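You operate a simulated robot arm through the tools that you are given. There is no shell and no other tool. Be economical: measure what you need, move in short steps, check, and stop when the job is done.

You run a simulated two-armed robot. Do the job below in one go: nothing can be reset, and whatever is moved stays where it is left.

Task
On the dryer top, fold the press cloth in half, so that it is half as long.

It is judged by the outcome, as a careful person would: the job done as asked, and still so three seconds after it is handed in. It fails if anything else is knocked over, pushed out of place, dropped, spilled or broken. Flat cloth is picked up by pressing the open fingertips on it (5 to 10 N) and closing them slowly along it; thin cloth reads only 2 to 8 mm in the jaws.

Robot
Two 7-joint arms with two-finger parallel grippers on one trunk, on a base that drives. Base frame: it is fixed to the floor where the robot stands at the start and does not move with it; the origin is under the middle of the robot, x ahead of it, y to its left, z up. Units: m, degrees, N and s.
The left shoulder is at the start at [0.07, 0.188, 1.115], the right one opposite. Places, roughly: dryer top [0.7, 0, 0.8]. Payload 3.91 kg a hand.
Tool frame (each hand has its own): the origin (TCP) lies between the finger pads and is the grasp point; the fingertips stand 0.03 m ahead of it; z points along the fingers, y is the line along which they close. Largest opening 0.11 m; finger width 0.02, thickness 0.01; the body of the gripper, 0.048 by 0.112 m, starts 0.055 m behind the TCP.
Orientation is that of the tool frame in the base frame, as [roll, pitch, yaw] about the fixed x, y, z axes, in that order (R = Rz(yaw) Ry(pitch) Rx(roll)). With the fingers straight down and closing along the base's y, the tool's x points along the base's -x, its y along +y and its z along -z.

Tools
- The arms move only by the tool servo_tool. It takes "left_commands", "right_commands" or both (then of equal length, played together; a hand with none holds still); each is text: rows parted by semicolons, each of 7 numbers parted by spaces: the shift along the tool's x, y, z in m, then the turn, a rotation vector about the tool's x, y, z in degrees, then the opening, from 0 (shut) to 1 (fully open). In form: x y z wx wy wz grip; .... A call has 1 to 12 rows; each row shifts and turns the commanded pose from where the row before left it, along the tool's axes as they then stand. Rows are played at 5 a second. More than 0.05 m and 8.6 degrees between two rows, or a gripper value outside its range, and nothing of the call is played. Where a pose cannot be reached the arm comes as near as it can. A force on the tool above 40 N (or 10 N above the force at the start of the call, whichever is more), or a blocked arm, ends the call early, and 0.2 s more pass. The fingers move at their own pace (about 0.072 m/s each) and stop on an object; they squeeze with about 36 N. The grip force told is the motor's: it shows also when the fingers shut on nothing. Time passes only in rows, and 0.2 s behind the last, so rows that do not move let the fingers close. The reply holds the time, the measured pose of the TCP, the force on the tool along the base axes, the opening and the grip force, in the units named above and with some noise.
- Cameras (640 x 400 px; columns grow to the right, rows downward): "scene" is now at [0.1364, -0.0033, 1.3486]; the picture's right is [0.07, -1.00, 0.00], its down [-0.60, -0.04, -0.80] and it looks along [0.80, 0.06, -0.60] (base axes); focal length 268 px, centre (320, 200). "left" rides on the left gripper at [0.072, -0.017, -0.103] in its tool frame; the picture's right is [0.23, 0.97, 0.00], its down [-0.76, 0.18, -0.62] and it looks along [-0.61, 0.14, 0.78] (tool axes); focal length 222 px, centre (320, 200). "right" rides on the right gripper at [0.072, 0.017, -0.103] in its tool frame; the picture's right is [-0.23, 0.97, 0.00], its down [-0.76, -0.18, -0.62] and it looks along [-0.61, -0.14, 0.78] (tool axes); focal length 222 px, centre (320, 200). There is no depth. A picture from a camera that has moved, and an enlarged one, comes with that camera's place and axes in the base frame and with its lens. The place of the scene camera against the robot may be out by one fixed shift of up to 0.018 m in any direction.
- snapshot(camera): a new picture of that camera. It takes no simulated time.
- move_column(by): slides the trunk up (or, below 0, down) by that many m; the arms and the scene camera ride with it, the base frame stays. It gives what a move gives, with no picture.
- roll_base(legs): drives the robot by 1 to 6 legs, each [ahead, turn to the left] in m and degrees, along the robot's own axes; the way and the turn of a leg run together, so that a leg with both is an arc; at most 1.5 m and 180 degrees a leg. The arms and the cameras ride along, it lands a little off, and it stops where it bumps. It gives what a move gives.
- head_to(pan, tilt): turns the head with the scene camera to pan (to the left, within 86 degrees either way) and tilt (down, from -29 to 69), counted from straight ahead of the robot. It gives what a move gives.
- zoom(camera, box): a new picture of the part [left, top, right, bottom] of that camera's present view, enlarged. It takes no simulated time.
- job_done(): hands the job in; it is judged then, once.

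Work in short steps. Places have to be worked out from the pictures, the camera data and where the tool is seen: move nearer, look again, correct. Check each grasp and each placing, and mend what went wrong. You have 120 turns and 108 pictures in all, those below and enlarged ones among them. Open the grippers and draw the arms clear of the work before you hand the job in, unless the task says otherwise; then end with one line.

The tools are called as name(argument=value, ...) on one line, values as JSON. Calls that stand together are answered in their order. servo_tool: Moves the arms, as the interface text tells. Its arguments: {"type":"object","properties":{"left_commands":{"type":"string"},"right_commands":{"type":"string"}},"required":[]} The other tools are called the same way: move_column (by) slides the trunk up or down; roll_base (legs) drives the base; head_to (pan, tilt) turns the head that bears the scene camera; snapshot (camera) takes a picture; zoom (camera, box) takes an enlarged picture of a part of a camera's view; job_done () hands the job in.

At the start:

```text
time_s: 0.0
left_ee_pos: [0.5956, 0.2152, 1.0946]
left_orientation: [180.0, -0.1, -179.9]
left_force: [0.5, 0.6, -0.2]
left_opening: 0.11
left_gripper_force: 0.1
right_ee_pos: [0.5909, -0.2278, 1.0352]
right_orientation: [-179.9, 0.0, -179.8]
right_force: [-0.3, 0.2, 0.1]
right_opening: 0.1101
right_gripper_force: 0.1
trunk travel left (down, up): [-0.625, 0.315]
robot x, y, heading: [-0.0023, 0.0005, -0.0]
head pan, tilt: [4.3, 37.0]
```

scene: 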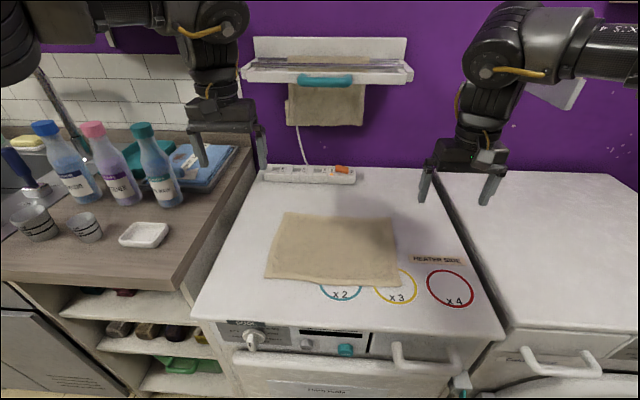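
right: 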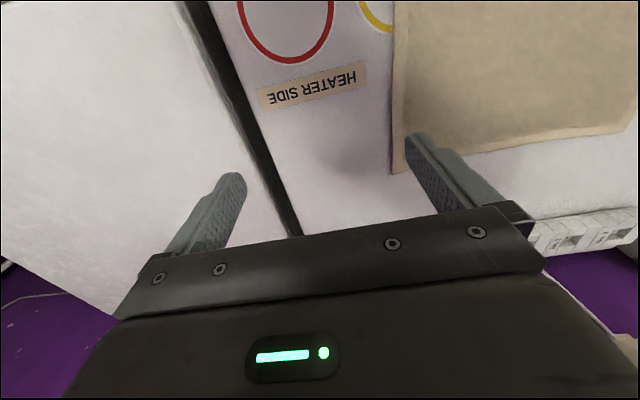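
left: 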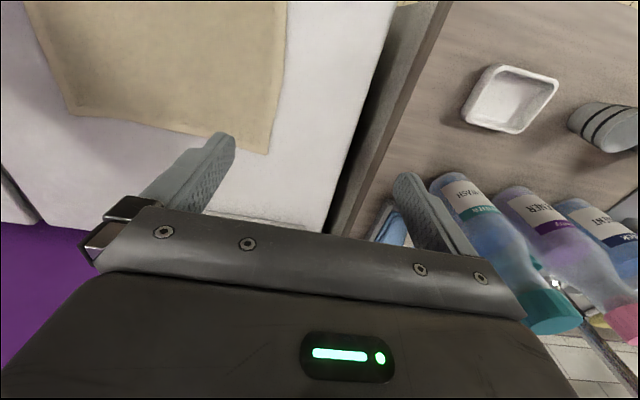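

The cloth spans roughly x 0.54–0.79 and y −0.175–0.16, so its long side runs along y. I plan to bring the right edge onto the left edge, with the left hand at the near corner and the right hand at the far corner. First I'll check the clearance in front of the base and take a closer look at the cloth.

zoom(camera="scene", box=[230, 180, 450, 318])

head_to(pan=0, tilt=65)

snapshot(camera="scene")

```text
2.90 times, centred on (340, 249) of scene
camera zoom: at [0.1364, -0.0033, 1.3486], right [0.07, -1.0, 0.0], down [-0.6, -0.04, -0.8], along [0.8, 0.06, -0.6], focal length 778 px, centre (262, 58)
```

zoom: 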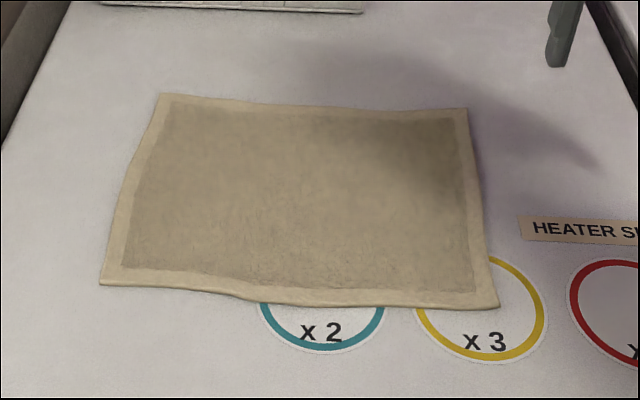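

```text
time_s: 0.9
left_ee_pos: [0.5954, 0.2139, 1.0951]
left_orientation: [179.9, 0.0, -179.9]
left_force: [0.2, 0.2, -0.8]
left_opening: 0.1102
left_gripper_force: 0.1
right_ee_pos: [0.5904, -0.2269, 1.0345]
right_orientation: [180.0, -0.1, -179.9]
right_force: [-0.2, -0.8, -0.3]
right_opening: 0.1099
right_gripper_force: 0.1
trunk travel left (down, up): [-0.625, 0.315]
robot x, y, heading: [-0.0024, -0.0008, 0.3]
head pan, tilt: [0.0, 65.0]
```

```text
103 pictures are left
camera scene: at [0.1104, -0.0098, 1.3118], right [0.0, -1.0, 0.0], down [-0.91, 0.0, -0.42], along [0.42, 0.0, -0.91], focal length 268 px, centre (320, 200)
```

scene: 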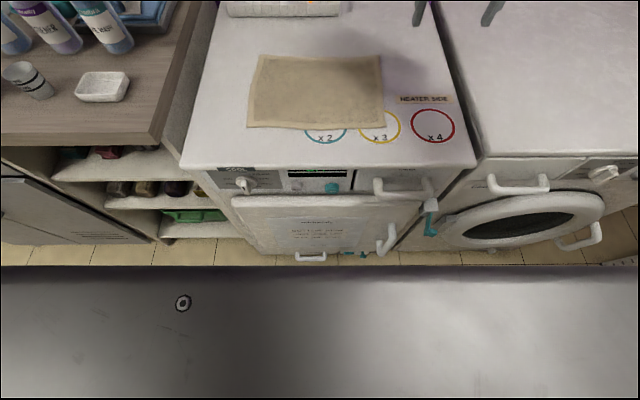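

The cloth measures about 0.335 (y) by 0.25 (x). Before grasping I'll test whether both hands reach the set-down pose, left at about (0.57, 0.15) and right at about (0.75, 0.15). I'll move both hands high first.

servo_tool(left_commands="0.003 -0.006 0.015 0 0 0 0.4; 0.003 -0.006 0.015 0 0 0 0.4; 0.003 -0.006 0.015 0 0 0 0.4; 0.003 -0.006 0.015 0 0 0 0.4; 0.003 -0.006 0.015 0 0 0 0.4; 0.003 -0.006 0.015 0 0 0 0.4; 0.003 -0.006 0.015 0 0 0 0.4; 0.003 -0.006 0.015 0 0 0 0.4; 0 -0.006 0.015 0 0 0 0.4; 0 -0.006 0.015 0 0 0 0.4", right_commands="-0.025 0.015 0.008 0 0 0 0.4; -0.025 0.022 0.008 0 0 0 0.4; -0.025 0.037 0.008 0 0 0 0.4; -0.025 0.037 0.008 0 0 0 0.4; -0.025 0.037 0.008 0 0 0 0.4; -0.025 0.037 0.008 0 0 0 0.4; 0 0.037 0.008 0 0 0 0.4; 0 0.037 0.008 0 0 0 0.4; 0 0.037 0.008 0 0 0 0.4; 0 0.037 0.008 0 0 0 0.4; 0 0.037 0 0 0 0 0.4; 0 0 0 0 0 0 0.4")

snapshot(camera="scene")

```text
refused: give rows for one hand, or as many for the one as for the other
```

```text
102 pictures are left
camera scene: at [0.1104, -0.0098, 1.3118], right [0.0, -1.0, 0.0], down [-0.91, 0.0, -0.42], along [0.42, 0.0, -0.91], focal length 268 px, centre (320, 200)
```

scene: 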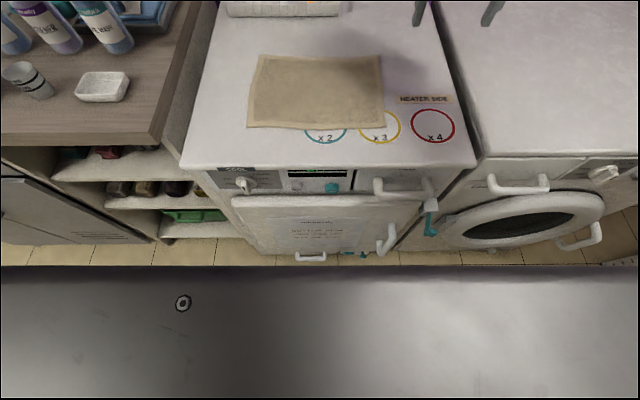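

The row counts were unequal, so the call was refused and nothing moved. I'll repeat it with 12 rows for each hand and raise the head tilt for a better view.

servo_tool(left_commands="0.003 -0.006 0.015 0 0 0 0.4; 0.003 -0.006 0.015 0 0 0 0.4; 0.003 -0.006 0.015 0 0 0 0.4; 0.003 -0.006 0.015 0 0 0 0.4; 0.003 -0.006 0.015 0 0 0 0.4; 0.003 -0.006 0.015 0 0 0 0.4; 0.003 -0.006 0.015 0 0 0 0.4; 0.003 -0.006 0.015 0 0 0 0.4; 0 -0.006 0.015 0 0 0 0.4; 0 -0.006 0.015 0 0 0 0.4; 0 0 0 0 0 0 0.4; 0 0 0 0 0 0 0.4", right_commands="-0.025 0.015 0.008 0 0 0 0.4; -0.025 0.022 0.008 0 0 0 0.4; -0.025 0.037 0.008 0 0 0 0.4; -0.025 0.037 0.008 0 0 0 0.4; -0.025 0.037 0.008 0 0 0 0.4; -0.025 0.037 0.008 0 0 0 0.4; 0 0.037 0.008 0 0 0 0.4; 0 0.037 0.008 0 0 0 0.4; 0 0.037 0.008 0 0 0 0.4; 0 0.037 0.008 0 0 0 0.4; 0 0.037 0 0 0 0 0.4; 0 0 0 0 0 0 0.4")

head_to(pan=0, tilt=42)

snapshot(camera="scene")

```text
time_s: 3.5
left_ee_pos: [0.5724, 0.1532, 0.9453]
left_orientation: [180.0, 0.0, -180.0]
left_force: [-0.3, 0.4, 0.0]
left_opening: 0.0441
left_gripper_force: 0.0
right_ee_pos: [0.6315, 0.044, 0.9588]
right_orientation: [179.9, 0.0, -179.9]
right_force: [0.3, 0.2, -0.3]
right_opening: 0.0437
right_gripper_force: 0.0
right hand out of reach, approached as far as the arm can: row 4, 5, 6, 7, 8, 9, 10, 11
trunk travel left (down, up): [-0.625, 0.315]
robot x, y, heading: [-0.0, -0.0005, -0.0]
head pan, tilt: [0.0, 65.0]
```

```text
time_s: 4.4
left_ee_pos: [0.5721, 0.1543, 0.9448]
left_orientation: [180.0, 0.0, -180.0]
left_force: [-0.3, 0.5, -0.3]
left_opening: 0.044
left_gripper_force: 0.0
right_ee_pos: [0.6319, 0.0449, 0.9589]
right_orientation: [179.8, 0.1, -179.9]
right_force: [0.0, 0.7, 0.1]
right_opening: 0.0439
right_gripper_force: 0.1
trunk travel left (down, up): [-0.625, 0.315]
robot x, y, heading: [0.0012, 0.0037, 0.1]
head pan, tilt: [0.0, 42.0]
```

```text
101 pictures are left
camera scene: at [0.1332, -0.0096, 1.3411], right [0.0, -1.0, 0.0], down [-0.67, 0.0, -0.74], along [0.74, 0.0, -0.67], focal length 268 px, centre (320, 200)
```

scene: 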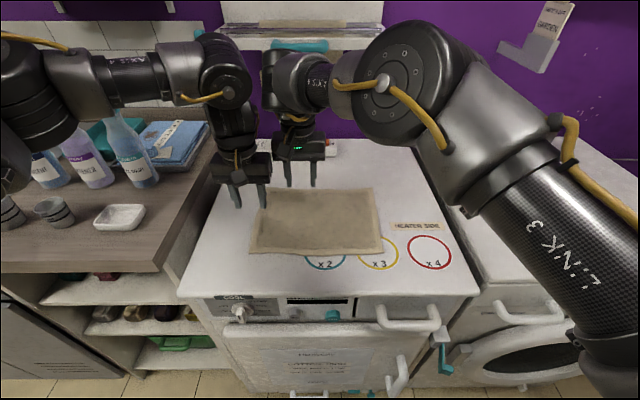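

The right arm can't reach far enough from here. I'll turn the base about 22° left, which brings the right shoulder forward for the far hand, and ease it ahead a little. First I'll pull both hands up and in.

servo_tool(right_commands="0 -0.03 -0.01 0 0 0 0.4; 0 -0.04 -0.01 0 0 0 0.4; 0 -0.04 -0.01 0 0 0 0.4; 0 -0.04 -0.01 0 0 0 0.4; 0 -0.04 -0.01 0 0 0 0.4; 0 -0.04 -0.01 0 0 0 0.4; 0 -0.04 -0.01 0 0 0 0.4; 0 -0.04 -0.01 0 0 0 0.4; 0 -0.04 -0.01 0 0 0 0.4; 0 -0.04 0 0 0 0 0.4", left_commands="0 0 -0.02 0 0 0 0.4; 0 0 -0.02 0 0 0 0.4; 0 0 -0.02 0 0 0 0.4; 0 0 -0.02 0 0 0 0.4; 0 0 -0.02 0 0 0 0.4; 0 -0.02 0 0 0 0 0.4; 0 -0.02 0 0 0 0 0.4; 0 -0.02 0 0 0 0 0.4; 0 -0.02 0 0 0 0 0.4; 0 -0.02 0 0 0 0 0.4")

roll_base(legs=[[0.04, 0], [0, 22]])

snapshot(camera="scene")

```text
time_s: 6.6
left_ee_pos: [0.571, 0.0523, 1.0456]
left_orientation: [180.0, 0.0, 179.9]
left_force: [-0.8, -1.0, 0.1]
left_opening: 0.0442
left_gripper_force: 0.0
right_ee_pos: [0.6331, -0.346, 1.0478]
right_orientation: [179.9, 0.1, -179.9]
right_force: [0.2, -0.1, -0.5]
right_opening: 0.0439
right_gripper_force: 0.0
trunk travel left (down, up): [-0.625, 0.315]
robot x, y, heading: [-0.0001, 0.0, 0.1]
head pan, tilt: [0.0, 42.0]
```

```text
time_s: 8.7
left_ee_pos: [0.5468, 0.2673, 1.0457]
left_orientation: [-180.0, -0.1, -157.6]
left_force: [0.2, -0.1, 1.1]
left_opening: 0.0437
left_gripper_force: 0.0
right_ee_pos: [0.7561, -0.0772, 1.0493]
right_orientation: [-180.0, 0.0, -157.7]
right_force: [-0.6, -0.3, 0.3]
right_opening: 0.0439
right_gripper_force: 0.0
trunk travel left (down, up): [-0.625, 0.315]
robot x, y, heading: [0.0402, -0.0018, 22.4]
head pan, tilt: [0.0, 42.0]
```

```text
100 pictures are left
camera scene: at [0.1622, 0.0413, 1.3412], right [0.38, -0.93, 0.0], down [-0.62, -0.25, -0.74], along [0.69, 0.28, -0.67], focal length 268 px, centre (320, 200)
```

scene: 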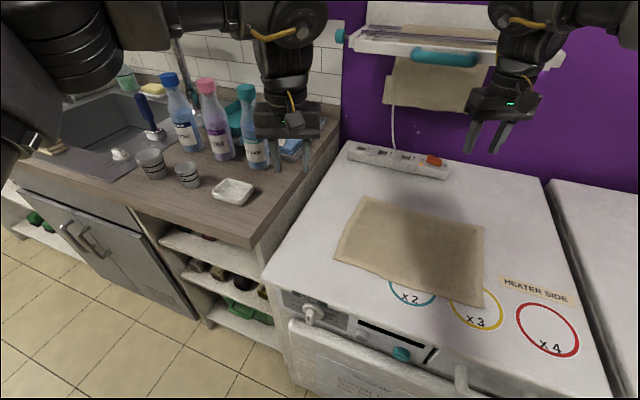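

The base turned without bumping. Now I'll square the tools to the base axes, lean the right hand back 25° for reach, and test the set-down poses again.

servo_tool(right_commands="0 0 0 0 0 7.5 0.4; 0 0 0 0 0 7.5 0.4; 0 0 0 0 0 7.4 0.4; 0 0 0 0 -8.3 0 0.4; 0 0 0 0 -8.3 0 0.4; 0 0 0 0 -8.3 0 0.4; 0 0.03 0 0 0 0 0.4; 0.008 0.03 0.018 0 0 0 0.4; 0.012 0.04 0.027 0 0 0 0.4; 0.012 0.04 0.027 0 0 0 0.4; 0.012 0.04 0.027 0 0 0 0.4; 0.0 0.04 0.0 0 0 0 0.4", left_commands="0 0 0 0 0 7.5 0.4; 0 0 0 0 0 7.5 0.4; 0 0 0 0 0 7.4 0.4; 0 -0.02 0 0 0 0 0.4; 0 -0.02 0 0 0 0 0.4; 0 -0.02 0 0 0 0 0.4; 0 -0.02 0 0 0 0 0.4; 0 -0.02 0 0 0 0 0.4; 0 -0.02 0.03 0 0 0 0.4; 0 0 0.03 0 0 0 0.4; 0 0 0.03 0 0 0 0.4; 0 0 0 0 0 0 0.4")

snapshot(camera="scene")

```text
time_s: 11.2
left_ee_pos: [0.5453, 0.1482, 0.9567]
left_orientation: [-179.9, 0.0, 180.0]
left_force: [-0.4, -0.4, 0.3]
left_opening: 0.044
left_gripper_force: 0.0
right_ee_pos: [0.7552, 0.1441, 0.9436]
right_orientation: [-179.9, 25.0, 180.0]
right_force: [-1.1, 0.6, 0.2]
right_opening: 0.0441
right_gripper_force: 0.1
trunk travel left (down, up): [-0.625, 0.315]
robot x, y, heading: [0.0385, -0.0014, 22.6]
head pan, tilt: [0.0, 42.0]
```

```text
99 pictures are left
camera scene: at [0.1614, 0.0432, 1.3412], right [0.38, -0.93, 0.0], down [-0.62, -0.26, -0.74], along [0.69, 0.28, -0.67], focal length 268 px, centre (320, 200)
```

scene: 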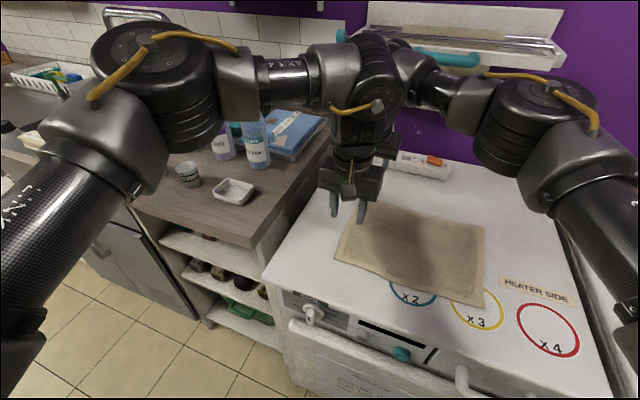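

Both set-down poses are reachable. Now I'll lean the left hand back 16° and move both hands together over the right edge at y ≈ −0.155, staying high.

servo_tool(left_commands="0 0 0 0 -8 0 0.4; 0 0 0 0 -8 0 0.4; 0 -0.03 0 0 0 0 0.4; 0 -0.03 0 0 0 0 0.4; 0 -0.03 0 0 0 0 0.4; 0 -0.03 0 0 0 0 0.4; 0 -0.03 0 0 0 0 0.4; 0 -0.03 0 0 0 0 0.4; 0 -0.03 0 0 0 0 0.4; 0 -0.03 0 0 0 0 0.4; 0 -0.03 0 0 0 0 0.4; 0 -0.03 0 0 0 0 0.4", right_commands="0 -0.03 0 0 0 0 0.4; 0 -0.03 0 0 0 0 0.4; 0 -0.03 0 0 0 0 0.4; 0 -0.03 0 0 0 0 0.4; 0 -0.03 0 0 0 0 0.4; 0 -0.03 0 0 0 0 0.4; 0 -0.03 0 0 0 0 0.4; 0 -0.03 0 0 0 0 0.4; 0 -0.03 0 0 0 0 0.4; 0 -0.03 0 0 0 0 0.4; 0 0 0 0 0 0 0.4; 0 0 0 0 0 0 0.4")

snapshot(camera="scene")

snapshot(camera="left")

snapshot(camera="right")

```text
time_s: 13.8
left_ee_pos: [0.5217, 0.0007, 0.9562]
left_orientation: [-179.8, 16.0, -180.0]
left_force: [0.1, -0.2, 0.4]
left_opening: 0.044
left_gripper_force: 0.0
left hand out of reach, approached as far as the arm can: row 7, 8, 9, 10, 11, 12
right_ee_pos: [0.7593, -0.1565, 0.942]
right_orientation: [180.0, 25.0, 179.9]
right_force: [0.4, -0.5, -0.2]
right_opening: 0.044
right_gripper_force: 0.0
trunk travel left (down, up): [-0.625, 0.315]
robot x, y, heading: [0.0399, -0.0003, 22.5]
head pan, tilt: [0.0, 42.0]
```

```text
98 pictures are left
camera scene: at [0.1627, 0.0401, 1.3412], right [0.38, -0.93, 0.0], down [-0.62, -0.25, -0.74], along [0.69, 0.28, -0.67], focal length 268 px, centre (320, 200)
```

scene: 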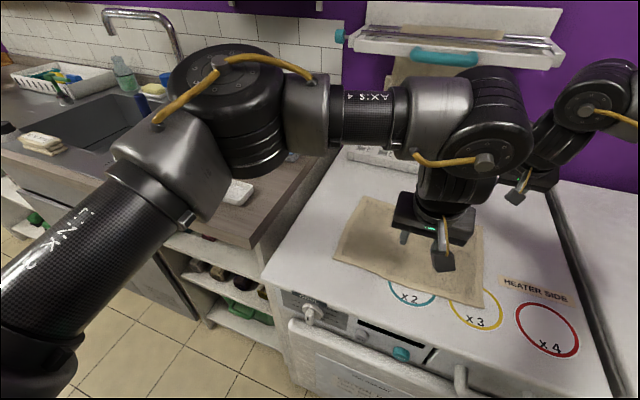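

```text
97 pictures are left
camera left: at [0.4232, -0.0158, 1.035], right [-0.22, 0.97, -0.06], down [0.56, 0.18, 0.81], along [0.8, 0.14, -0.58], focal length 222 px, centre (320, 200)
```

left: 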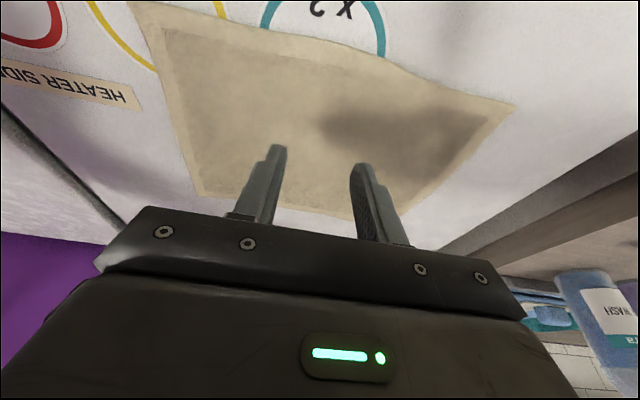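

```text
96 pictures are left
camera right: at [0.6486, -0.1412, 1.0044], right [0.21, 0.97, 0.1], down [0.43, -0.18, 0.89], along [0.88, -0.14, -0.45], focal length 222 px, centre (320, 200)
```

right: 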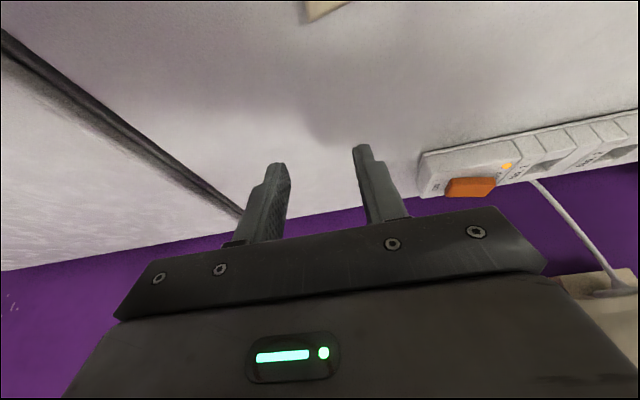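

The right hand is in place, but the left stalls at y ≈ 0 when reaching across. I'll see whether letting the left hand yaw clockwise extends its reach.

servo_tool(left_commands="0 0 0 0 0 8 0.4; 0 0 0 0 0 8 0.4; 0 0 0 0 0 8 0.4; 0 -0.02 0 0 0 0 0.4; 0 -0.02 0 0 0 0 0.4; 0 -0.02 0 0 0 0 0.4; 0 -0.02 0 0 0 0 0.4")

```text
time_s: 15.4
left_ee_pos: [0.4812, -0.0097, 0.9558]
left_orientation: [173.5, 14.6, 155.0]
left_force: [0.1, 0.3, 0.0]
left_opening: 0.0441
left_gripper_force: 0.1
left hand out of reach, approached as far as the arm can: row 4, 5, 6, 7
right_ee_pos: [0.7574, -0.1566, 0.9406]
right_orientation: [180.0, 24.9, 180.0]
right_force: [-0.2, 0.3, 0.4]
right_opening: 0.0441
right_gripper_force: 0.0
trunk travel left (down, up): [-0.625, 0.315]
robot x, y, heading: [0.0398, 0.0011, 22.1]
head pan, tilt: [0.0, 42.0]
```

Clockwise yaw didn't help. I'll try yawing the other way.

servo_tool(left_commands="0 0 0 0 0 -8 0.4; 0 0 0 0 0 -8 0.4; 0 0 0 0 0 -8 0.4; 0 0 0 0 0 -8 0.4; 0 0 0 0 0 -8 0.4; 0 0 0 0 0 -8 0.4; -0.02 -0.02 0 0 0 0 0.4; -0.02 -0.02 0 0 0 0 0.4; 0 -0.02 0 0 0 0 0.4; 0 -0.02 0 0 0 0 0.4; 0 -0.02 0 0 0 0 0.4")

snapshot(camera="scene")

```text
time_s: 17.9
left_ee_pos: [0.6086, 0.0571, 0.9827]
left_orientation: [-173.3, 14.6, -155.2]
left_force: [0.3, -0.3, 1.0]
left_opening: 0.044
left_gripper_force: 0.0
left hand out of reach, approached as far as the arm can: row 3, 4, 5, 6, 7, 8, 9, 10, 11
right_ee_pos: [0.7578, -0.1576, 0.9404]
right_orientation: [180.0, 24.9, 179.9]
right_force: [-0.1, 0.5, 0.5]
right_opening: 0.0439
right_gripper_force: 0.1
trunk travel left (down, up): [-0.625, 0.315]
robot x, y, heading: [0.0423, 0.0011, 22.1]
head pan, tilt: [0.0, 42.0]
```

```text
95 pictures are left
camera scene: at [0.1632, 0.0407, 1.3411], right [0.38, -0.93, 0.0], down [-0.62, -0.25, -0.74], along [0.69, 0.28, -0.67], focal length 268 px, centre (320, 200)
```

scene: 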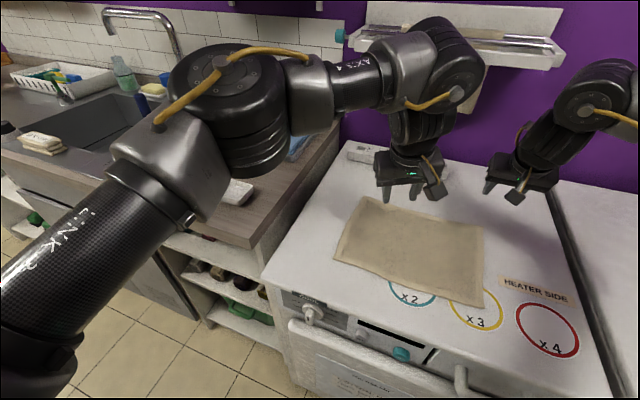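

The left hand can't cross more than about 0.18 m past the robot's midline. So I'll grasp with the heading near 0, where both right-edge points are reachable, and turn the base left while the cloth is in the air to finish the fold. I'm turning back now.

roll_base(legs=[[0, -22]])

```text
time_s: 19.4
left_ee_pos: [0.5895, -0.1562, 0.9824]
left_orientation: [-173.2, 14.7, -176.7]
left_force: [-0.8, 0.0, 0.3]
left_opening: 0.0439
left_gripper_force: 0.0
right_ee_pos: [0.6502, -0.4103, 0.9395]
right_orientation: [179.9, 25.0, 158.4]
right_force: [0.4, -0.7, 0.1]
right_opening: 0.044
right_gripper_force: 0.0
trunk travel left (down, up): [-0.625, 0.315]
robot x, y, heading: [0.0416, -0.0014, 0.9]
head pan, tilt: [0.0, 42.0]
```

The left hand is now right over the near start point. I'll straighten its orientation and bring the right hand round to (0.75, −0.155).

servo_tool(right_commands="0 0 0 -3.03 0 -6.53 0.4; 0 0 0 -3.03 0 -6.53 0.4; 0 0 0 -3.03 0 -6.53 0.4; -0.03 0 0.014 0 0 0 0.4; -0.03 0 0.014 0 0 0 0.4; -0.03 0 0.014 0 0 0 0.4; 0 0.0425 0 0 0 0 0.4; 0 0.0425 0 0 0 0 0.4; 0 0.0425 0 0 0 0 0.4; 0 0.0425 0 0 0 0 0.4; 0 0.0425 0 0 0 0 0.4; 0 0.0425 0 0 0 0 0.4", left_commands="0 0 0 -6.8 0 0 0.4; 0 0 0 0.84 0 3.2 0.4; 0 0 0 0 0 0 0.4; 0 0 0 0 0 0 0.4; 0 0 0 0 0 0 0.4; 0 0 0 0 0 0 0.4; 0 0 0 0 0 0 0.4; 0 0 0 0 0 0 0.4; 0 0 0 0 0 0 0.4; 0 0 0 0 0 0 0.4; 0 0 0 0 0 0 0.4; 0 0 0 0 0 0 0.4")

snapshot(camera="scene")

snapshot(camera="left")

```text
time_s: 22.0
left_ee_pos: [0.584, -0.1258, 0.9806]
left_orientation: [-180.0, 14.5, -180.0]
left_force: [0.5, -0.1, 0.0]
left_opening: 0.0439
left_gripper_force: 0.1
left hand out of reach, approached as far as the arm can: row 1
right_ee_pos: [0.7506, -0.1517, 0.9407]
right_orientation: [-179.8, 24.8, -179.9]
right_force: [-1.0, 0.1, 0.6]
right_opening: 0.0439
right_gripper_force: 0.1
trunk travel left (down, up): [-0.625, 0.315]
robot x, y, heading: [0.0431, 0.0015, 0.7]
head pan, tilt: [0.0, 42.0]
```

```text
94 pictures are left
camera scene: at [0.1732, -0.0059, 1.3411], right [0.01, -1.0, 0.0], down [-0.67, -0.01, -0.74], along [0.74, 0.01, -0.67], focal length 268 px, centre (320, 200)
```

scene: 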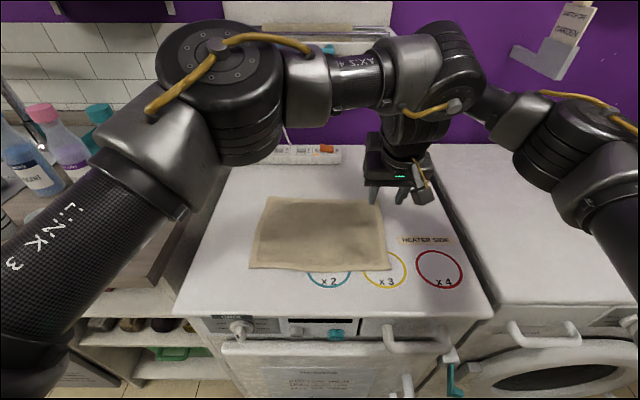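

```text
93 pictures are left
camera left: at [0.4882, -0.1424, 1.0612], right [-0.22, 0.97, -0.06], down [0.58, 0.18, 0.79], along [0.78, 0.14, -0.6], focal length 222 px, centre (320, 200)
```

left: 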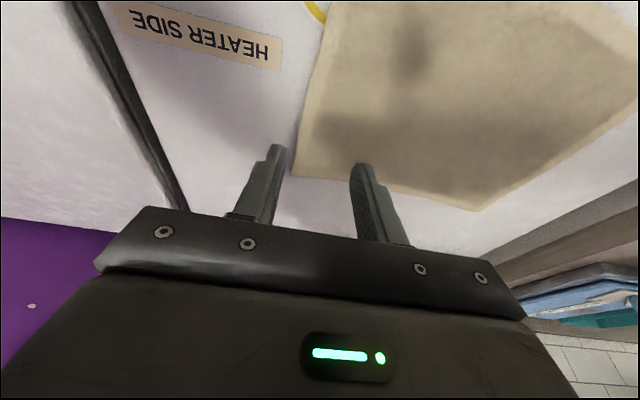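

The left hand stops at y ≈ −0.126, a little short. Turning the base 8° further right will let it reach the edge.

roll_base(legs=[[0, -9]])

servo_tool(right_commands="0 0 0 -1.8 0 -3.8 0.4; 0 0 0 -1.8 0 -3.8 0.4; -0.012 0.03 0.006 0 0 0 0.4; -0.012 0.03 0.006 0 0 0 0.4; 0 0.03 0 0 0 0 0.4; 0 0 0 0 0 0 0.4", left_commands="0 0 0 -1.1 0 -4.1 0.4; 0 0 0 -1.1 0 -4.1 0.4; 0 0.02 0 0 0 0 0.4; 0 0.02 0 0 0 0 0.4; 0 0 0 0 0 0 0.4; 0 0 0 0 0 0 0.4")

snapshot(camera="scene")

snapshot(camera="left")

snapshot(camera="right")

```text
time_s: 23.1
left_ee_pos: [0.5555, -0.2156, 0.9797]
left_orientation: [179.9, 14.6, 170.6]
left_force: [0.0, -0.7, -0.5]
left_opening: 0.0441
left_gripper_force: 0.1
right_ee_pos: [0.7169, -0.2678, 0.941]
right_orientation: [179.9, 24.9, 170.6]
right_force: [0.0, -1.3, 0.0]
right_opening: 0.0437
right_gripper_force: 0.1
trunk travel left (down, up): [-0.625, 0.315]
robot x, y, heading: [0.0448, -0.0003, -8.3]
head pan, tilt: [0.0, 42.0]
```

```text
time_s: 24.4
left_ee_pos: [0.5985, -0.1686, 0.984]
left_orientation: [179.8, 14.3, 179.0]
left_force: [-0.5, -0.2, -0.5]
left_opening: 0.044
left_gripper_force: 0.1
left hand out of reach, approached as far as the arm can: row 1, 2, 3, 4
right_ee_pos: [0.7456, -0.1787, 0.9396]
right_orientation: [179.9, 24.8, 179.0]
right_force: [1.2, 0.0, 0.2]
right_opening: 0.0442
right_gripper_force: 0.1
trunk travel left (down, up): [-0.625, 0.315]
robot x, y, heading: [0.0392, 0.0011, -8.5]
head pan, tilt: [0.0, 42.0]
```

```text
92 pictures are left
camera scene: at [0.1717, -0.0301, 1.3411], right [-0.15, -0.99, 0.0], down [-0.66, 0.1, -0.74], along [0.73, -0.11, -0.67], focal length 268 px, centre (320, 200)
```

scene: 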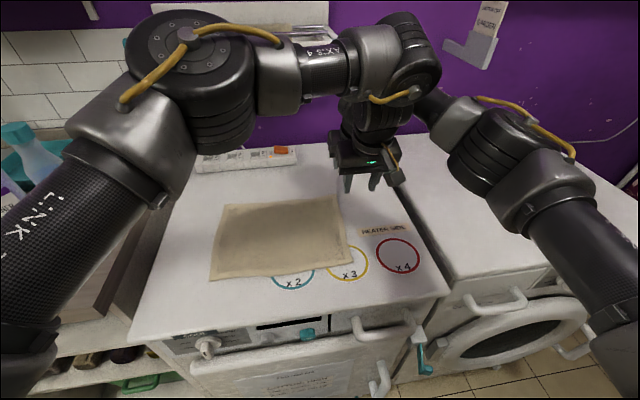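

```text
91 pictures are left
camera left: at [0.5022, -0.1854, 1.065], right [-0.2, 0.98, -0.05], down [0.58, 0.16, 0.79], along [0.79, 0.13, -0.61], focal length 222 px, centre (320, 200)
```

left: 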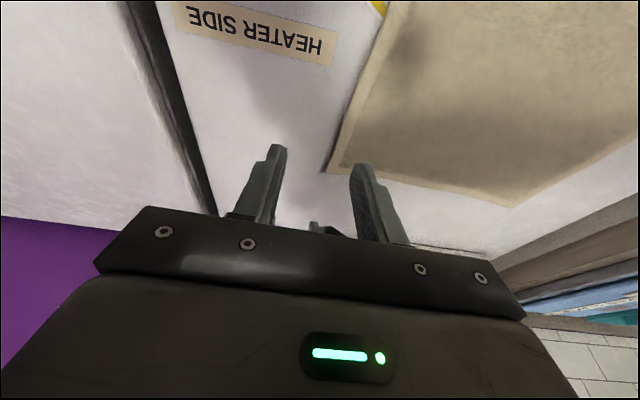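

```text
90 pictures are left
camera right: at [0.6365, -0.1606, 1.0035], right [0.22, 0.97, 0.1], down [0.43, -0.19, 0.89], along [0.88, -0.15, -0.45], focal length 222 px, centre (320, 200)
```

right: 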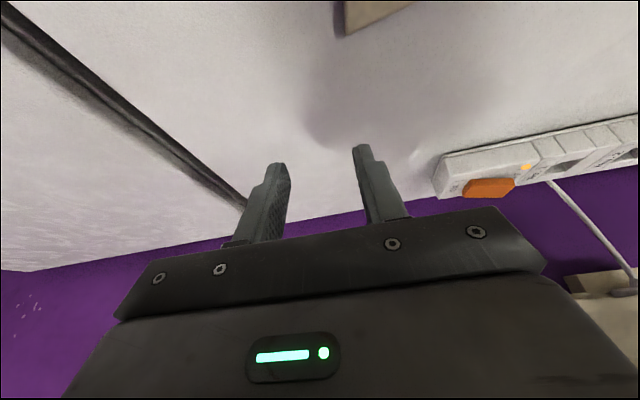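

The wrist views place the far-right corner nearer than the scene camera does, at about (0.745, −0.142). I'll bring both hands lower and closer, then look again.

servo_tool(right_commands="0.0163 0.013 0.0145 0 0 0 0.4; 0.0163 0.013 0.0145 0 0 0 0.4; 0.0163 0.013 0.0145 0 0 0 0.4; 0 0 0 0 0 0 0.4", left_commands="0.0142 0.01 0.0239 0 0 0 0.4; 0.0142 0.01 0.0239 0 0 0 0.4; 0.0142 0.01 0.0239 0 0 0 0.4; 0 0 0 0 0 0 0.4")

snapshot(camera="right")

snapshot(camera="left")

snapshot(camera="scene")

```text
time_s: 24.9
left_ee_pos: [0.599, -0.1665, 0.9555]
left_orientation: [179.4, 13.6, 178.7]
left_force: [-4.2, 5.2, -0.1]
left_opening: 0.0461
left_gripper_force: 2.5
left hand out of reach, approached as far as the arm can: row 1, 2
right_ee_pos: [0.74, -0.171, 0.9157]
right_orientation: [-179.9, 25.1, 178.1]
right_force: [3.8, -5.0, 0.4]
right_opening: 0.0442
right_gripper_force: 0.1
trunk travel left (down, up): [-0.625, 0.315]
robot x, y, heading: [0.0408, -0.0047, -8.7]
head pan, tilt: [0.0, 42.0]
stopped in row 2 (left hand): the force on the tool passed its limit (the readings are from after the stop); the commanded pose is now the measured one
```

```text
89 pictures are left
camera right: at [0.6309, -0.1516, 0.9784], right [0.24, 0.97, 0.1], down [0.42, -0.19, 0.89], along [0.88, -0.17, -0.45], focal length 222 px, centre (320, 200)
```

right: 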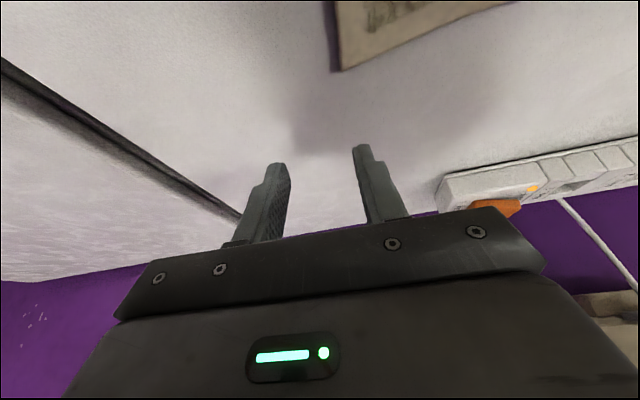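

```text
88 pictures are left
camera left: at [0.5035, -0.1817, 1.0377], right [-0.2, 0.98, -0.04], down [0.6, 0.16, 0.79], along [0.78, 0.13, -0.61], focal length 222 px, centre (320, 200)
```

left: 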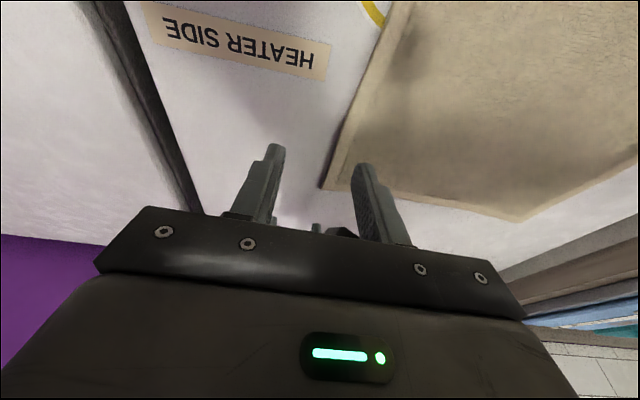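

```text
87 pictures are left
camera scene: at [0.1731, -0.0302, 1.341], right [-0.15, -0.99, 0.0], down [-0.66, 0.1, -0.74], along [0.73, -0.11, -0.67], focal length 268 px, centre (320, 200)
```

scene: 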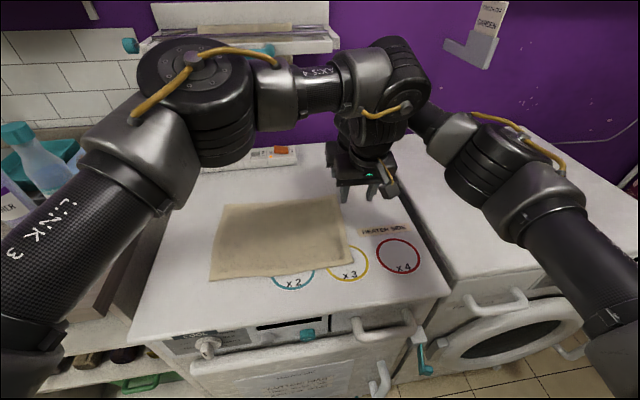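

The hands touched because the right hand's lean and camera come back toward the left hand. I'll back the left hand off toward x ≈ 0.55 and reduce the right hand's lean to about 12°.

servo_tool(left_commands="0.013 0.006 -0.010 0 0 0 0.4; 0.013 0.014 -0.010 0 0 0 0.4; 0.013 0.015 -0.010 0 0 0 0.4; 0 0 0 0 0 0 0.4; 0 0 0 0 0 -1.3 0.4; 0 0 0 0 0 0 0.4", right_commands="0 0 0 0 0 0 0.4; 0 0 0 0 0 0 0.4; 0 0 0 0 6.5 0 0.4; 0 0 0 0 6.5 0 0.4; 0 0.02 0 0 0 -1.9 0.4; 0 0 0 0 0 0 0.4")

snapshot(camera="right")

snapshot(camera="left")

```text
time_s: 26.3
left_ee_pos: [0.6138, -0.1346, 0.9549]
left_orientation: [177.3, 12.2, -178.9]
left_force: [0.0, 0.9, 0.2]
left_opening: 0.0441
left_gripper_force: 0.1
left hand out of reach, approached as far as the arm can: row 1, 2, 3, 5
right_ee_pos: [0.7558, -0.2462, 0.931]
right_orientation: [178.7, 14.1, 170.5]
right_force: [-1.2, 0.1, 0.4]
right_opening: 0.0441
right_gripper_force: 0.0
right hand out of reach, approached as far as the arm can: row 4
trunk travel left (down, up): [-0.625, 0.315]
robot x, y, heading: [0.042, 0.0013, -8.5]
head pan, tilt: [0.0, 42.0]
stopped in row 6 (right hand): the arm was blocked; the commanded pose is now the measured one
```

```text
86 pictures are left
camera right: at [0.6635, -0.2167, 1.0127], right [0.37, 0.92, 0.08], down [0.55, -0.29, 0.79], along [0.75, -0.25, -0.61], focal length 222 px, centre (320, 200)
```

right: 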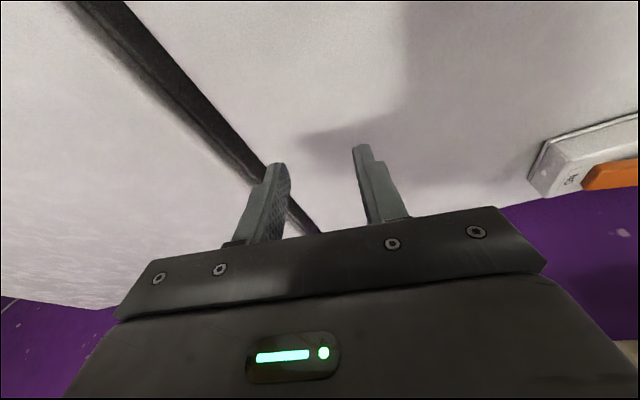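

```text
85 pictures are left
camera left: at [0.5208, -0.1577, 1.0386], right [-0.25, 0.97, 0.0], down [0.61, 0.16, 0.78], along [0.75, 0.19, -0.63], focal length 222 px, centre (320, 200)
```

left: 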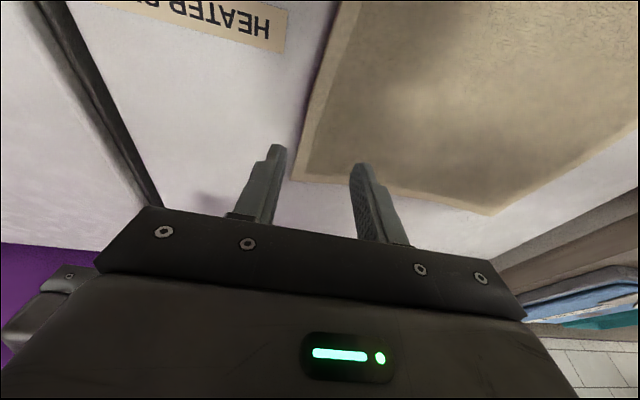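

The left arm binds when it crosses the body, so I'll shift the robot about 0.08 m to the right. The near-right grasp will then sit in the left arm's own zone, and a base turn will finish the fold. First I'll lift both hands and separate them.

servo_tool(right_commands="0 -0.03 -0.02 0 0 0 0.4; 0 -0.03 -0.02 0 0 0 0.4; 0 -0.03 -0.02 0 0 0 0.4; 0 0 -0.02 0 0 0 0.4; 0 0 -0.02 0 0 0 0.4", left_commands="0 0.03 -0.02 0 0 0 0.4; 0 0.03 -0.02 0 0 0 0.4; 0 0.03 -0.02 0 0 0 0.4; 0.02 0 -0.02 0 0 0 0.4; 0.02 0 -0.02 0 0 0 0.4")

roll_base(legs=[[-0.08, 0], [0, -31], [0.12, 0], [0, 40]])

snapshot(camera="scene")

```text
time_s: 27.5
left_ee_pos: [0.6158, -0.1181, 1.0059]
left_orientation: [177.4, 12.1, -178.8]
left_force: [-0.4, -0.3, -0.6]
left_opening: 0.0441
left_gripper_force: 0.0
left hand out of reach, approached as far as the arm can: row 1, 2, 3, 4, 5
right_ee_pos: [0.7315, -0.3324, 1.023]
right_orientation: [178.8, 14.1, 170.6]
right_force: [0.1, -0.8, -0.7]
right_opening: 0.044
right_gripper_force: 0.0
right hand out of reach, approached as far as the arm can: row 2, 3, 5
trunk travel left (down, up): [-0.625, 0.315]
robot x, y, heading: [0.0386, -0.0007, -8.8]
head pan, tilt: [0.0, 42.0]
```

```text
time_s: 32.8
left_ee_pos: [0.64, -0.0863, 1.007]
left_orientation: [177.4, 12.2, -169.4]
left_force: [0.1, -0.3, 0.1]
left_opening: 0.0441
left_gripper_force: 0.0
right_ee_pos: [0.7908, -0.2786, 1.0249]
right_orientation: [178.7, 14.1, 180.0]
right_force: [0.7, -0.3, -0.7]
right_opening: 0.044
right_gripper_force: 0.0
trunk travel left (down, up): [-0.625, 0.315]
robot x, y, heading: [0.0527, -0.0628, 0.8]
head pan, tilt: [0.0, 42.0]
```

```text
84 pictures are left
camera scene: at [0.1864, -0.0719, 1.3411], right [0.01, -1.0, 0.0], down [-0.67, -0.01, -0.74], along [0.74, 0.01, -0.67], focal length 268 px, centre (320, 200)
```

scene: 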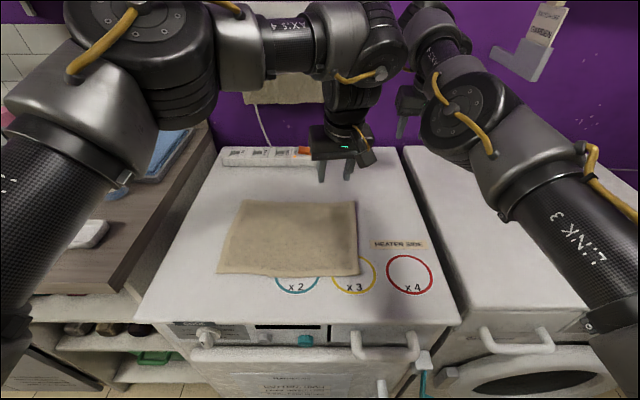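

The left wrist seems to be near a yaw limit. I'll rotate it clockwise to square and move it back a little toward its own side, to see whether it recovers.

servo_tool(left_commands="0 0 0 0 0 6 0.4; 0 0 0 0 0 5 0.4; 0.02 0.02 0 0 0 0 0.4; 0.02 0.02 0 0 0 0 0.4; 0.02 0 0 2.6 0 0 0.4; 0 0 0 0 0 0 0.4")

snapshot(camera="scene")

```text
time_s: 34.1
left_ee_pos: [0.6033, -0.0326, 1.0142]
left_orientation: [177.7, 11.5, 179.4]
left_force: [-1.1, -0.1, -1.0]
left_opening: 0.0443
left_gripper_force: 0.1
left hand out of reach, approached as far as the arm can: row 5
right_ee_pos: [0.7914, -0.2791, 1.0244]
right_orientation: [178.6, 14.0, -179.9]
right_force: [0.6, 0.0, 0.3]
right_opening: 0.0441
right_gripper_force: 0.0
trunk travel left (down, up): [-0.625, 0.315]
robot x, y, heading: [0.0558, -0.0622, 0.6]
head pan, tilt: [0.0, 42.0]
```

```text
83 pictures are left
camera scene: at [0.1863, -0.0724, 1.3411], right [0.01, -1.0, 0.0], down [-0.67, -0.01, -0.74], along [0.74, 0.01, -0.67], focal length 268 px, centre (320, 200)
```

scene: 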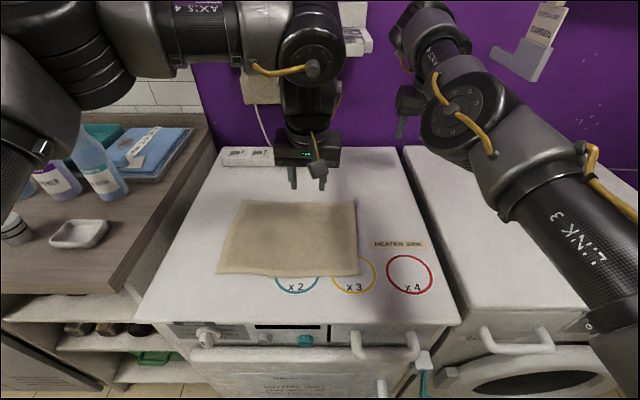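

The left arm recovers on its own side. The best plan is a base at about (0.05, −0.15), grasping with a heading near 10° and finishing near 35°, which keeps both hands in comfortable zones throughout. I'll reset the left arm to neutral, then shift the base.

servo_tool(left_commands="0 0.03 0 0 0 0 0.4; 0 0.03 0 0 0 0 0.4; 0 0.03 0 0 5 0 0.4; 0 0.03 0 0 5 0 0.4; 0 0.03 -0.01 0 0 0 0.4; 0 0.03 -0.02 0 0 0 0.4; 0 0.02 -0.02 0 0 0 0.4; 0 0 -0.02 2.3 0 0 0.4; 0 0 0 0 0 0 0.4")

roll_base(legs=[[-0.1, 0], [0, -40], [0.135, 0], [0, 50]])

snapshot(camera="scene")

```text
time_s: 36.1
left_ee_pos: [0.6028, 0.1641, 1.0897]
left_orientation: [-179.9, 1.5, 179.8]
left_force: [0.1, 0.0, -0.1]
left_opening: 0.044
left_gripper_force: 0.0
right_ee_pos: [0.7901, -0.2782, 1.0229]
right_orientation: [178.7, 14.0, -179.9]
right_force: [0.1, 0.3, 0.5]
right_opening: 0.0439
right_gripper_force: 0.1
trunk travel left (down, up): [-0.625, 0.315]
robot x, y, heading: [0.0549, -0.0646, 1.0]
head pan, tilt: [0.0, 42.0]
```

```text
time_s: 42.4
left_ee_pos: [0.5567, 0.1778, 1.091]
left_orientation: [-179.9, 1.4, -169.2]
left_force: [-0.3, 0.1, -1.1]
left_opening: 0.044
left_gripper_force: 0.0
right_ee_pos: [0.825, -0.2218, 1.0252]
right_orientation: [178.6, 14.1, -169.1]
right_force: [-0.4, 0.6, 0.0]
right_opening: 0.0442
right_gripper_force: 0.1
trunk travel left (down, up): [-0.625, 0.315]
robot x, y, heading: [0.0598, -0.1524, 12.0]
head pan, tilt: [0.0, 42.0]
```

```text
82 pictures are left
camera scene: at [0.1905, -0.1338, 1.3411], right [0.2, -0.98, 0.0], down [-0.66, -0.14, -0.74], along [0.73, 0.15, -0.67], focal length 268 px, centre (320, 200)
```

scene: 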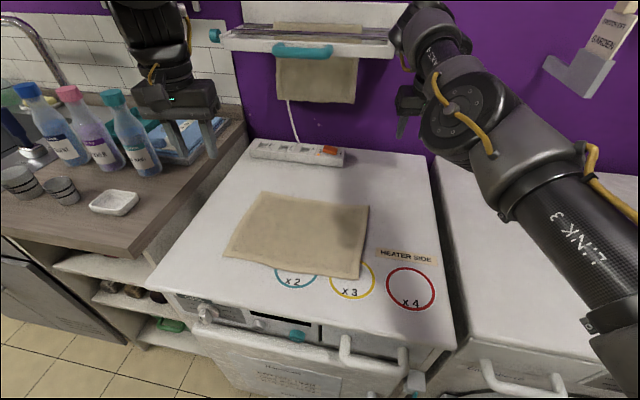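

The view is clear, and both hands are on their own sides. I'll square the yaw and bring both hands toward the right edge, still high: left to (0.555, −0.12) and right to (0.735, −0.14).

servo_tool(left_commands="0 0 0 0 0 5.4 0.4; 0 0 0 0 0 5.4 0.4; 0 -0.037 0.02 0 0 0 0.4; 0 -0.037 0.02 0 0 0 0.4; 0 -0.037 0.02 0 0 0 0.4; 0 -0.037 0.02 0 0 0 0.4; 0 -0.037 0.02 0 0 0 0.4; 0 -0.037 0.02 0 0 0 0.4; 0 -0.037 0.02 0 0 0 0.4; 0 -0.037 0.02 0 0 0 0.4; 0 0 0 0 0 0 0.4", right_commands="0 0 0 1.3 0 5.3 0.4; 0 0 0 2.7 0 5.3 0.4; 0.0131 0.0103 0.0064 0 0 0 0.4; 0.0131 0.0103 0.0064 0 0 0 0.4; 0.0131 0.0103 0.0064 0 0 0 0.4; 0.0131 0.0103 0.0064 0 0 0 0.4; 0.0131 0.0103 0.0064 0 0 0 0.4; 0.0131 0.0103 0.0064 0 0 0 0.4; 0.0131 0.0103 0.0064 0 0 0 0.4; 0.0131 0.0103 0.0064 0 0 0 0.4; 0 0 0 0 0 0 0.4")

snapshot(camera="scene")

snapshot(camera="right")

snapshot(camera="left")

```text
time_s: 44.8
left_ee_pos: [0.5597, -0.1164, 0.9294]
left_orientation: [179.8, 1.4, -180.0]
left_force: [-0.4, -0.1, 0.3]
left_opening: 0.0438
left_gripper_force: 0.1
right_ee_pos: [0.7361, -0.1397, 0.9495]
right_orientation: [-179.9, 13.9, -179.9]
right_force: [0.4, 0.2, 0.4]
right_opening: 0.0441
right_gripper_force: 0.1
trunk travel left (down, up): [-0.625, 0.315]
robot x, y, heading: [0.0592, -0.1508, 11.8]
head pan, tilt: [0.0, 42.0]
```

```text
81 pictures are left
camera scene: at [0.1903, -0.133, 1.3411], right [0.2, -0.98, 0.0], down [-0.66, -0.14, -0.74], along [0.73, 0.15, -0.67], focal length 268 px, centre (320, 200)
```

scene: 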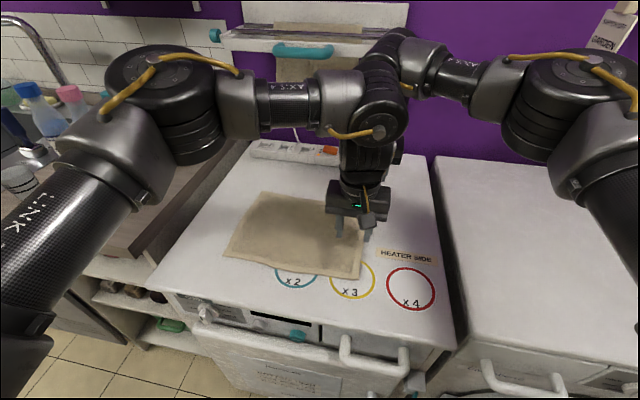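

```text
80 pictures are left
camera right: at [0.6415, -0.1231, 1.0323], right [0.22, 0.97, 0.05], down [0.59, -0.18, 0.79], along [0.78, -0.14, -0.61], focal length 222 px, centre (320, 200)
```

right: 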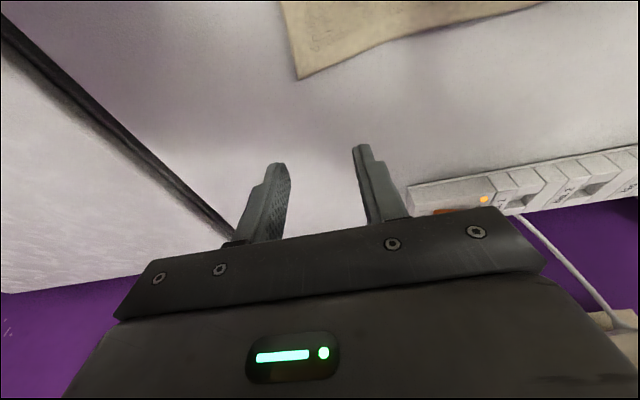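

```text
79 pictures are left
camera left: at [0.4848, -0.1327, 1.0295], right [-0.23, 0.97, 0.0], down [0.75, 0.18, 0.64], along [0.63, 0.14, -0.77], focal length 222 px, centre (320, 200)
```

left: 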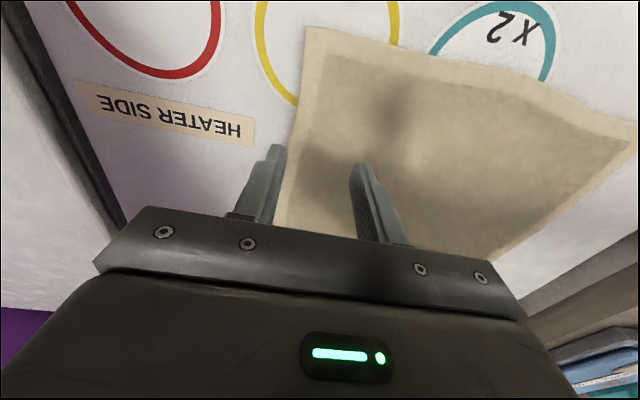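

The wrist cameras agree that the right edge runs from about (0.495, −0.142) to (0.738, −0.15) at z ≈ 0.8. I'll aim the left hand at (0.53, −0.128) and the right at (0.70, −0.134), stopping just above the cloth.

servo_tool(left_commands="0.008 -0.003 0.021 0 0 0 0.4; 0.008 -0.003 0.021 0 0 0 0.4; 0.008 -0.003 0.021 0 0 0 0.4; 0.008 -0.003 0.021 0 0 0 0.4; 0 0 0 0 0 0 0.4", right_commands="0.0148 0.0015 0.0221 0 0 0 0.4; 0.0148 0.0015 0.0221 0 0 0 0.4; 0.0148 0.0015 0.0221 0 0 0 0.4; 0.0148 0.0015 0.0221 0 0 0 0.4; 0 0 0 0 0 0 0.4")

snapshot(camera="right")

snapshot(camera="left")

snapshot(camera="scene")

```text
time_s: 45.5
left_ee_pos: [0.5436, -0.124, 0.8824]
left_orientation: [179.9, 2.2, -179.9]
left_force: [-2.9, 0.5, 16.7]
left_opening: 0.0444
left_gripper_force: 0.9
right_ee_pos: [0.7134, -0.1358, 0.8865]
right_orientation: [-179.9, 13.9, -180.0]
right_force: [0.1, 1.3, -1.0]
right_opening: 0.0441
right_gripper_force: 0.1
trunk travel left (down, up): [-0.625, 0.315]
robot x, y, heading: [0.0602, -0.153, 11.9]
head pan, tilt: [0.0, 42.0]
stopped in row 3 (left hand): the force on the tool passed its limit (the readings are from after the stop); the commanded pose is now the measured one
```

```text
78 pictures are left
camera right: at [0.6185, -0.1197, 0.9701], right [0.22, 0.97, 0.05], down [0.59, -0.18, 0.79], along [0.78, -0.14, -0.61], focal length 222 px, centre (320, 200)
```

right: 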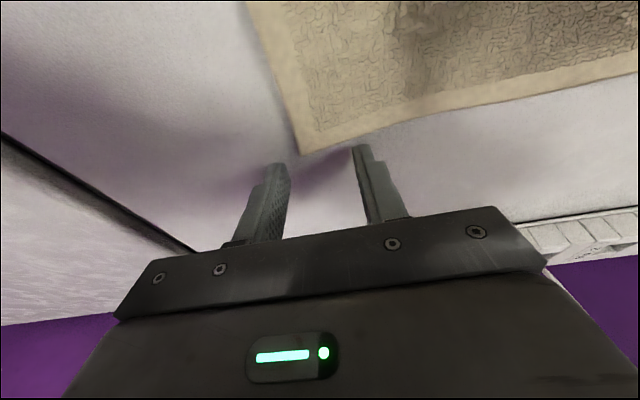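

```text
77 pictures are left
camera left: at [0.4673, -0.141, 0.9817], right [-0.23, 0.97, -0.01], down [0.74, 0.18, 0.65], along [0.64, 0.14, -0.76], focal length 222 px, centre (320, 200)
```

left: 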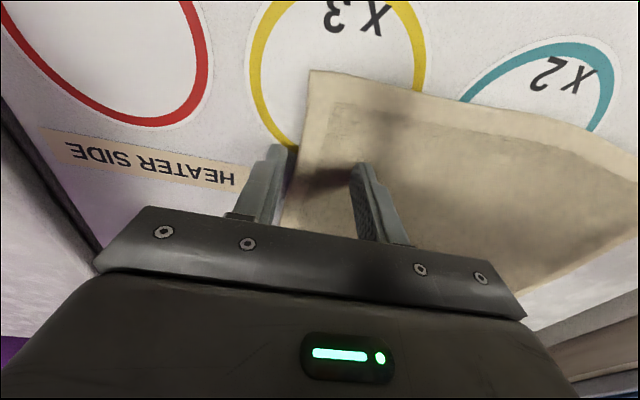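

```text
76 pictures are left
camera scene: at [0.189, -0.1339, 1.3415], right [0.2, -0.98, 0.0], down [-0.65, -0.14, -0.74], along [0.73, 0.15, -0.67], focal length 268 px, centre (320, 200)
```

scene: 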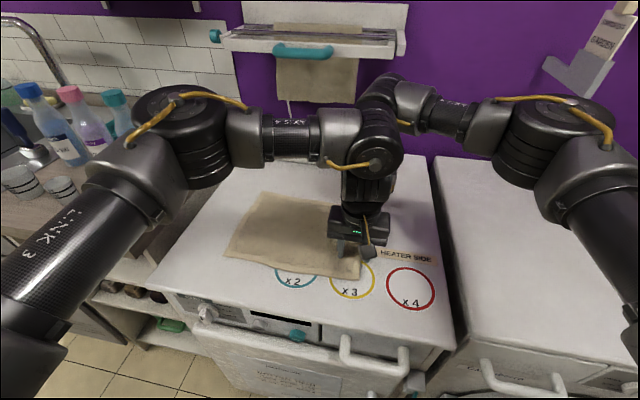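

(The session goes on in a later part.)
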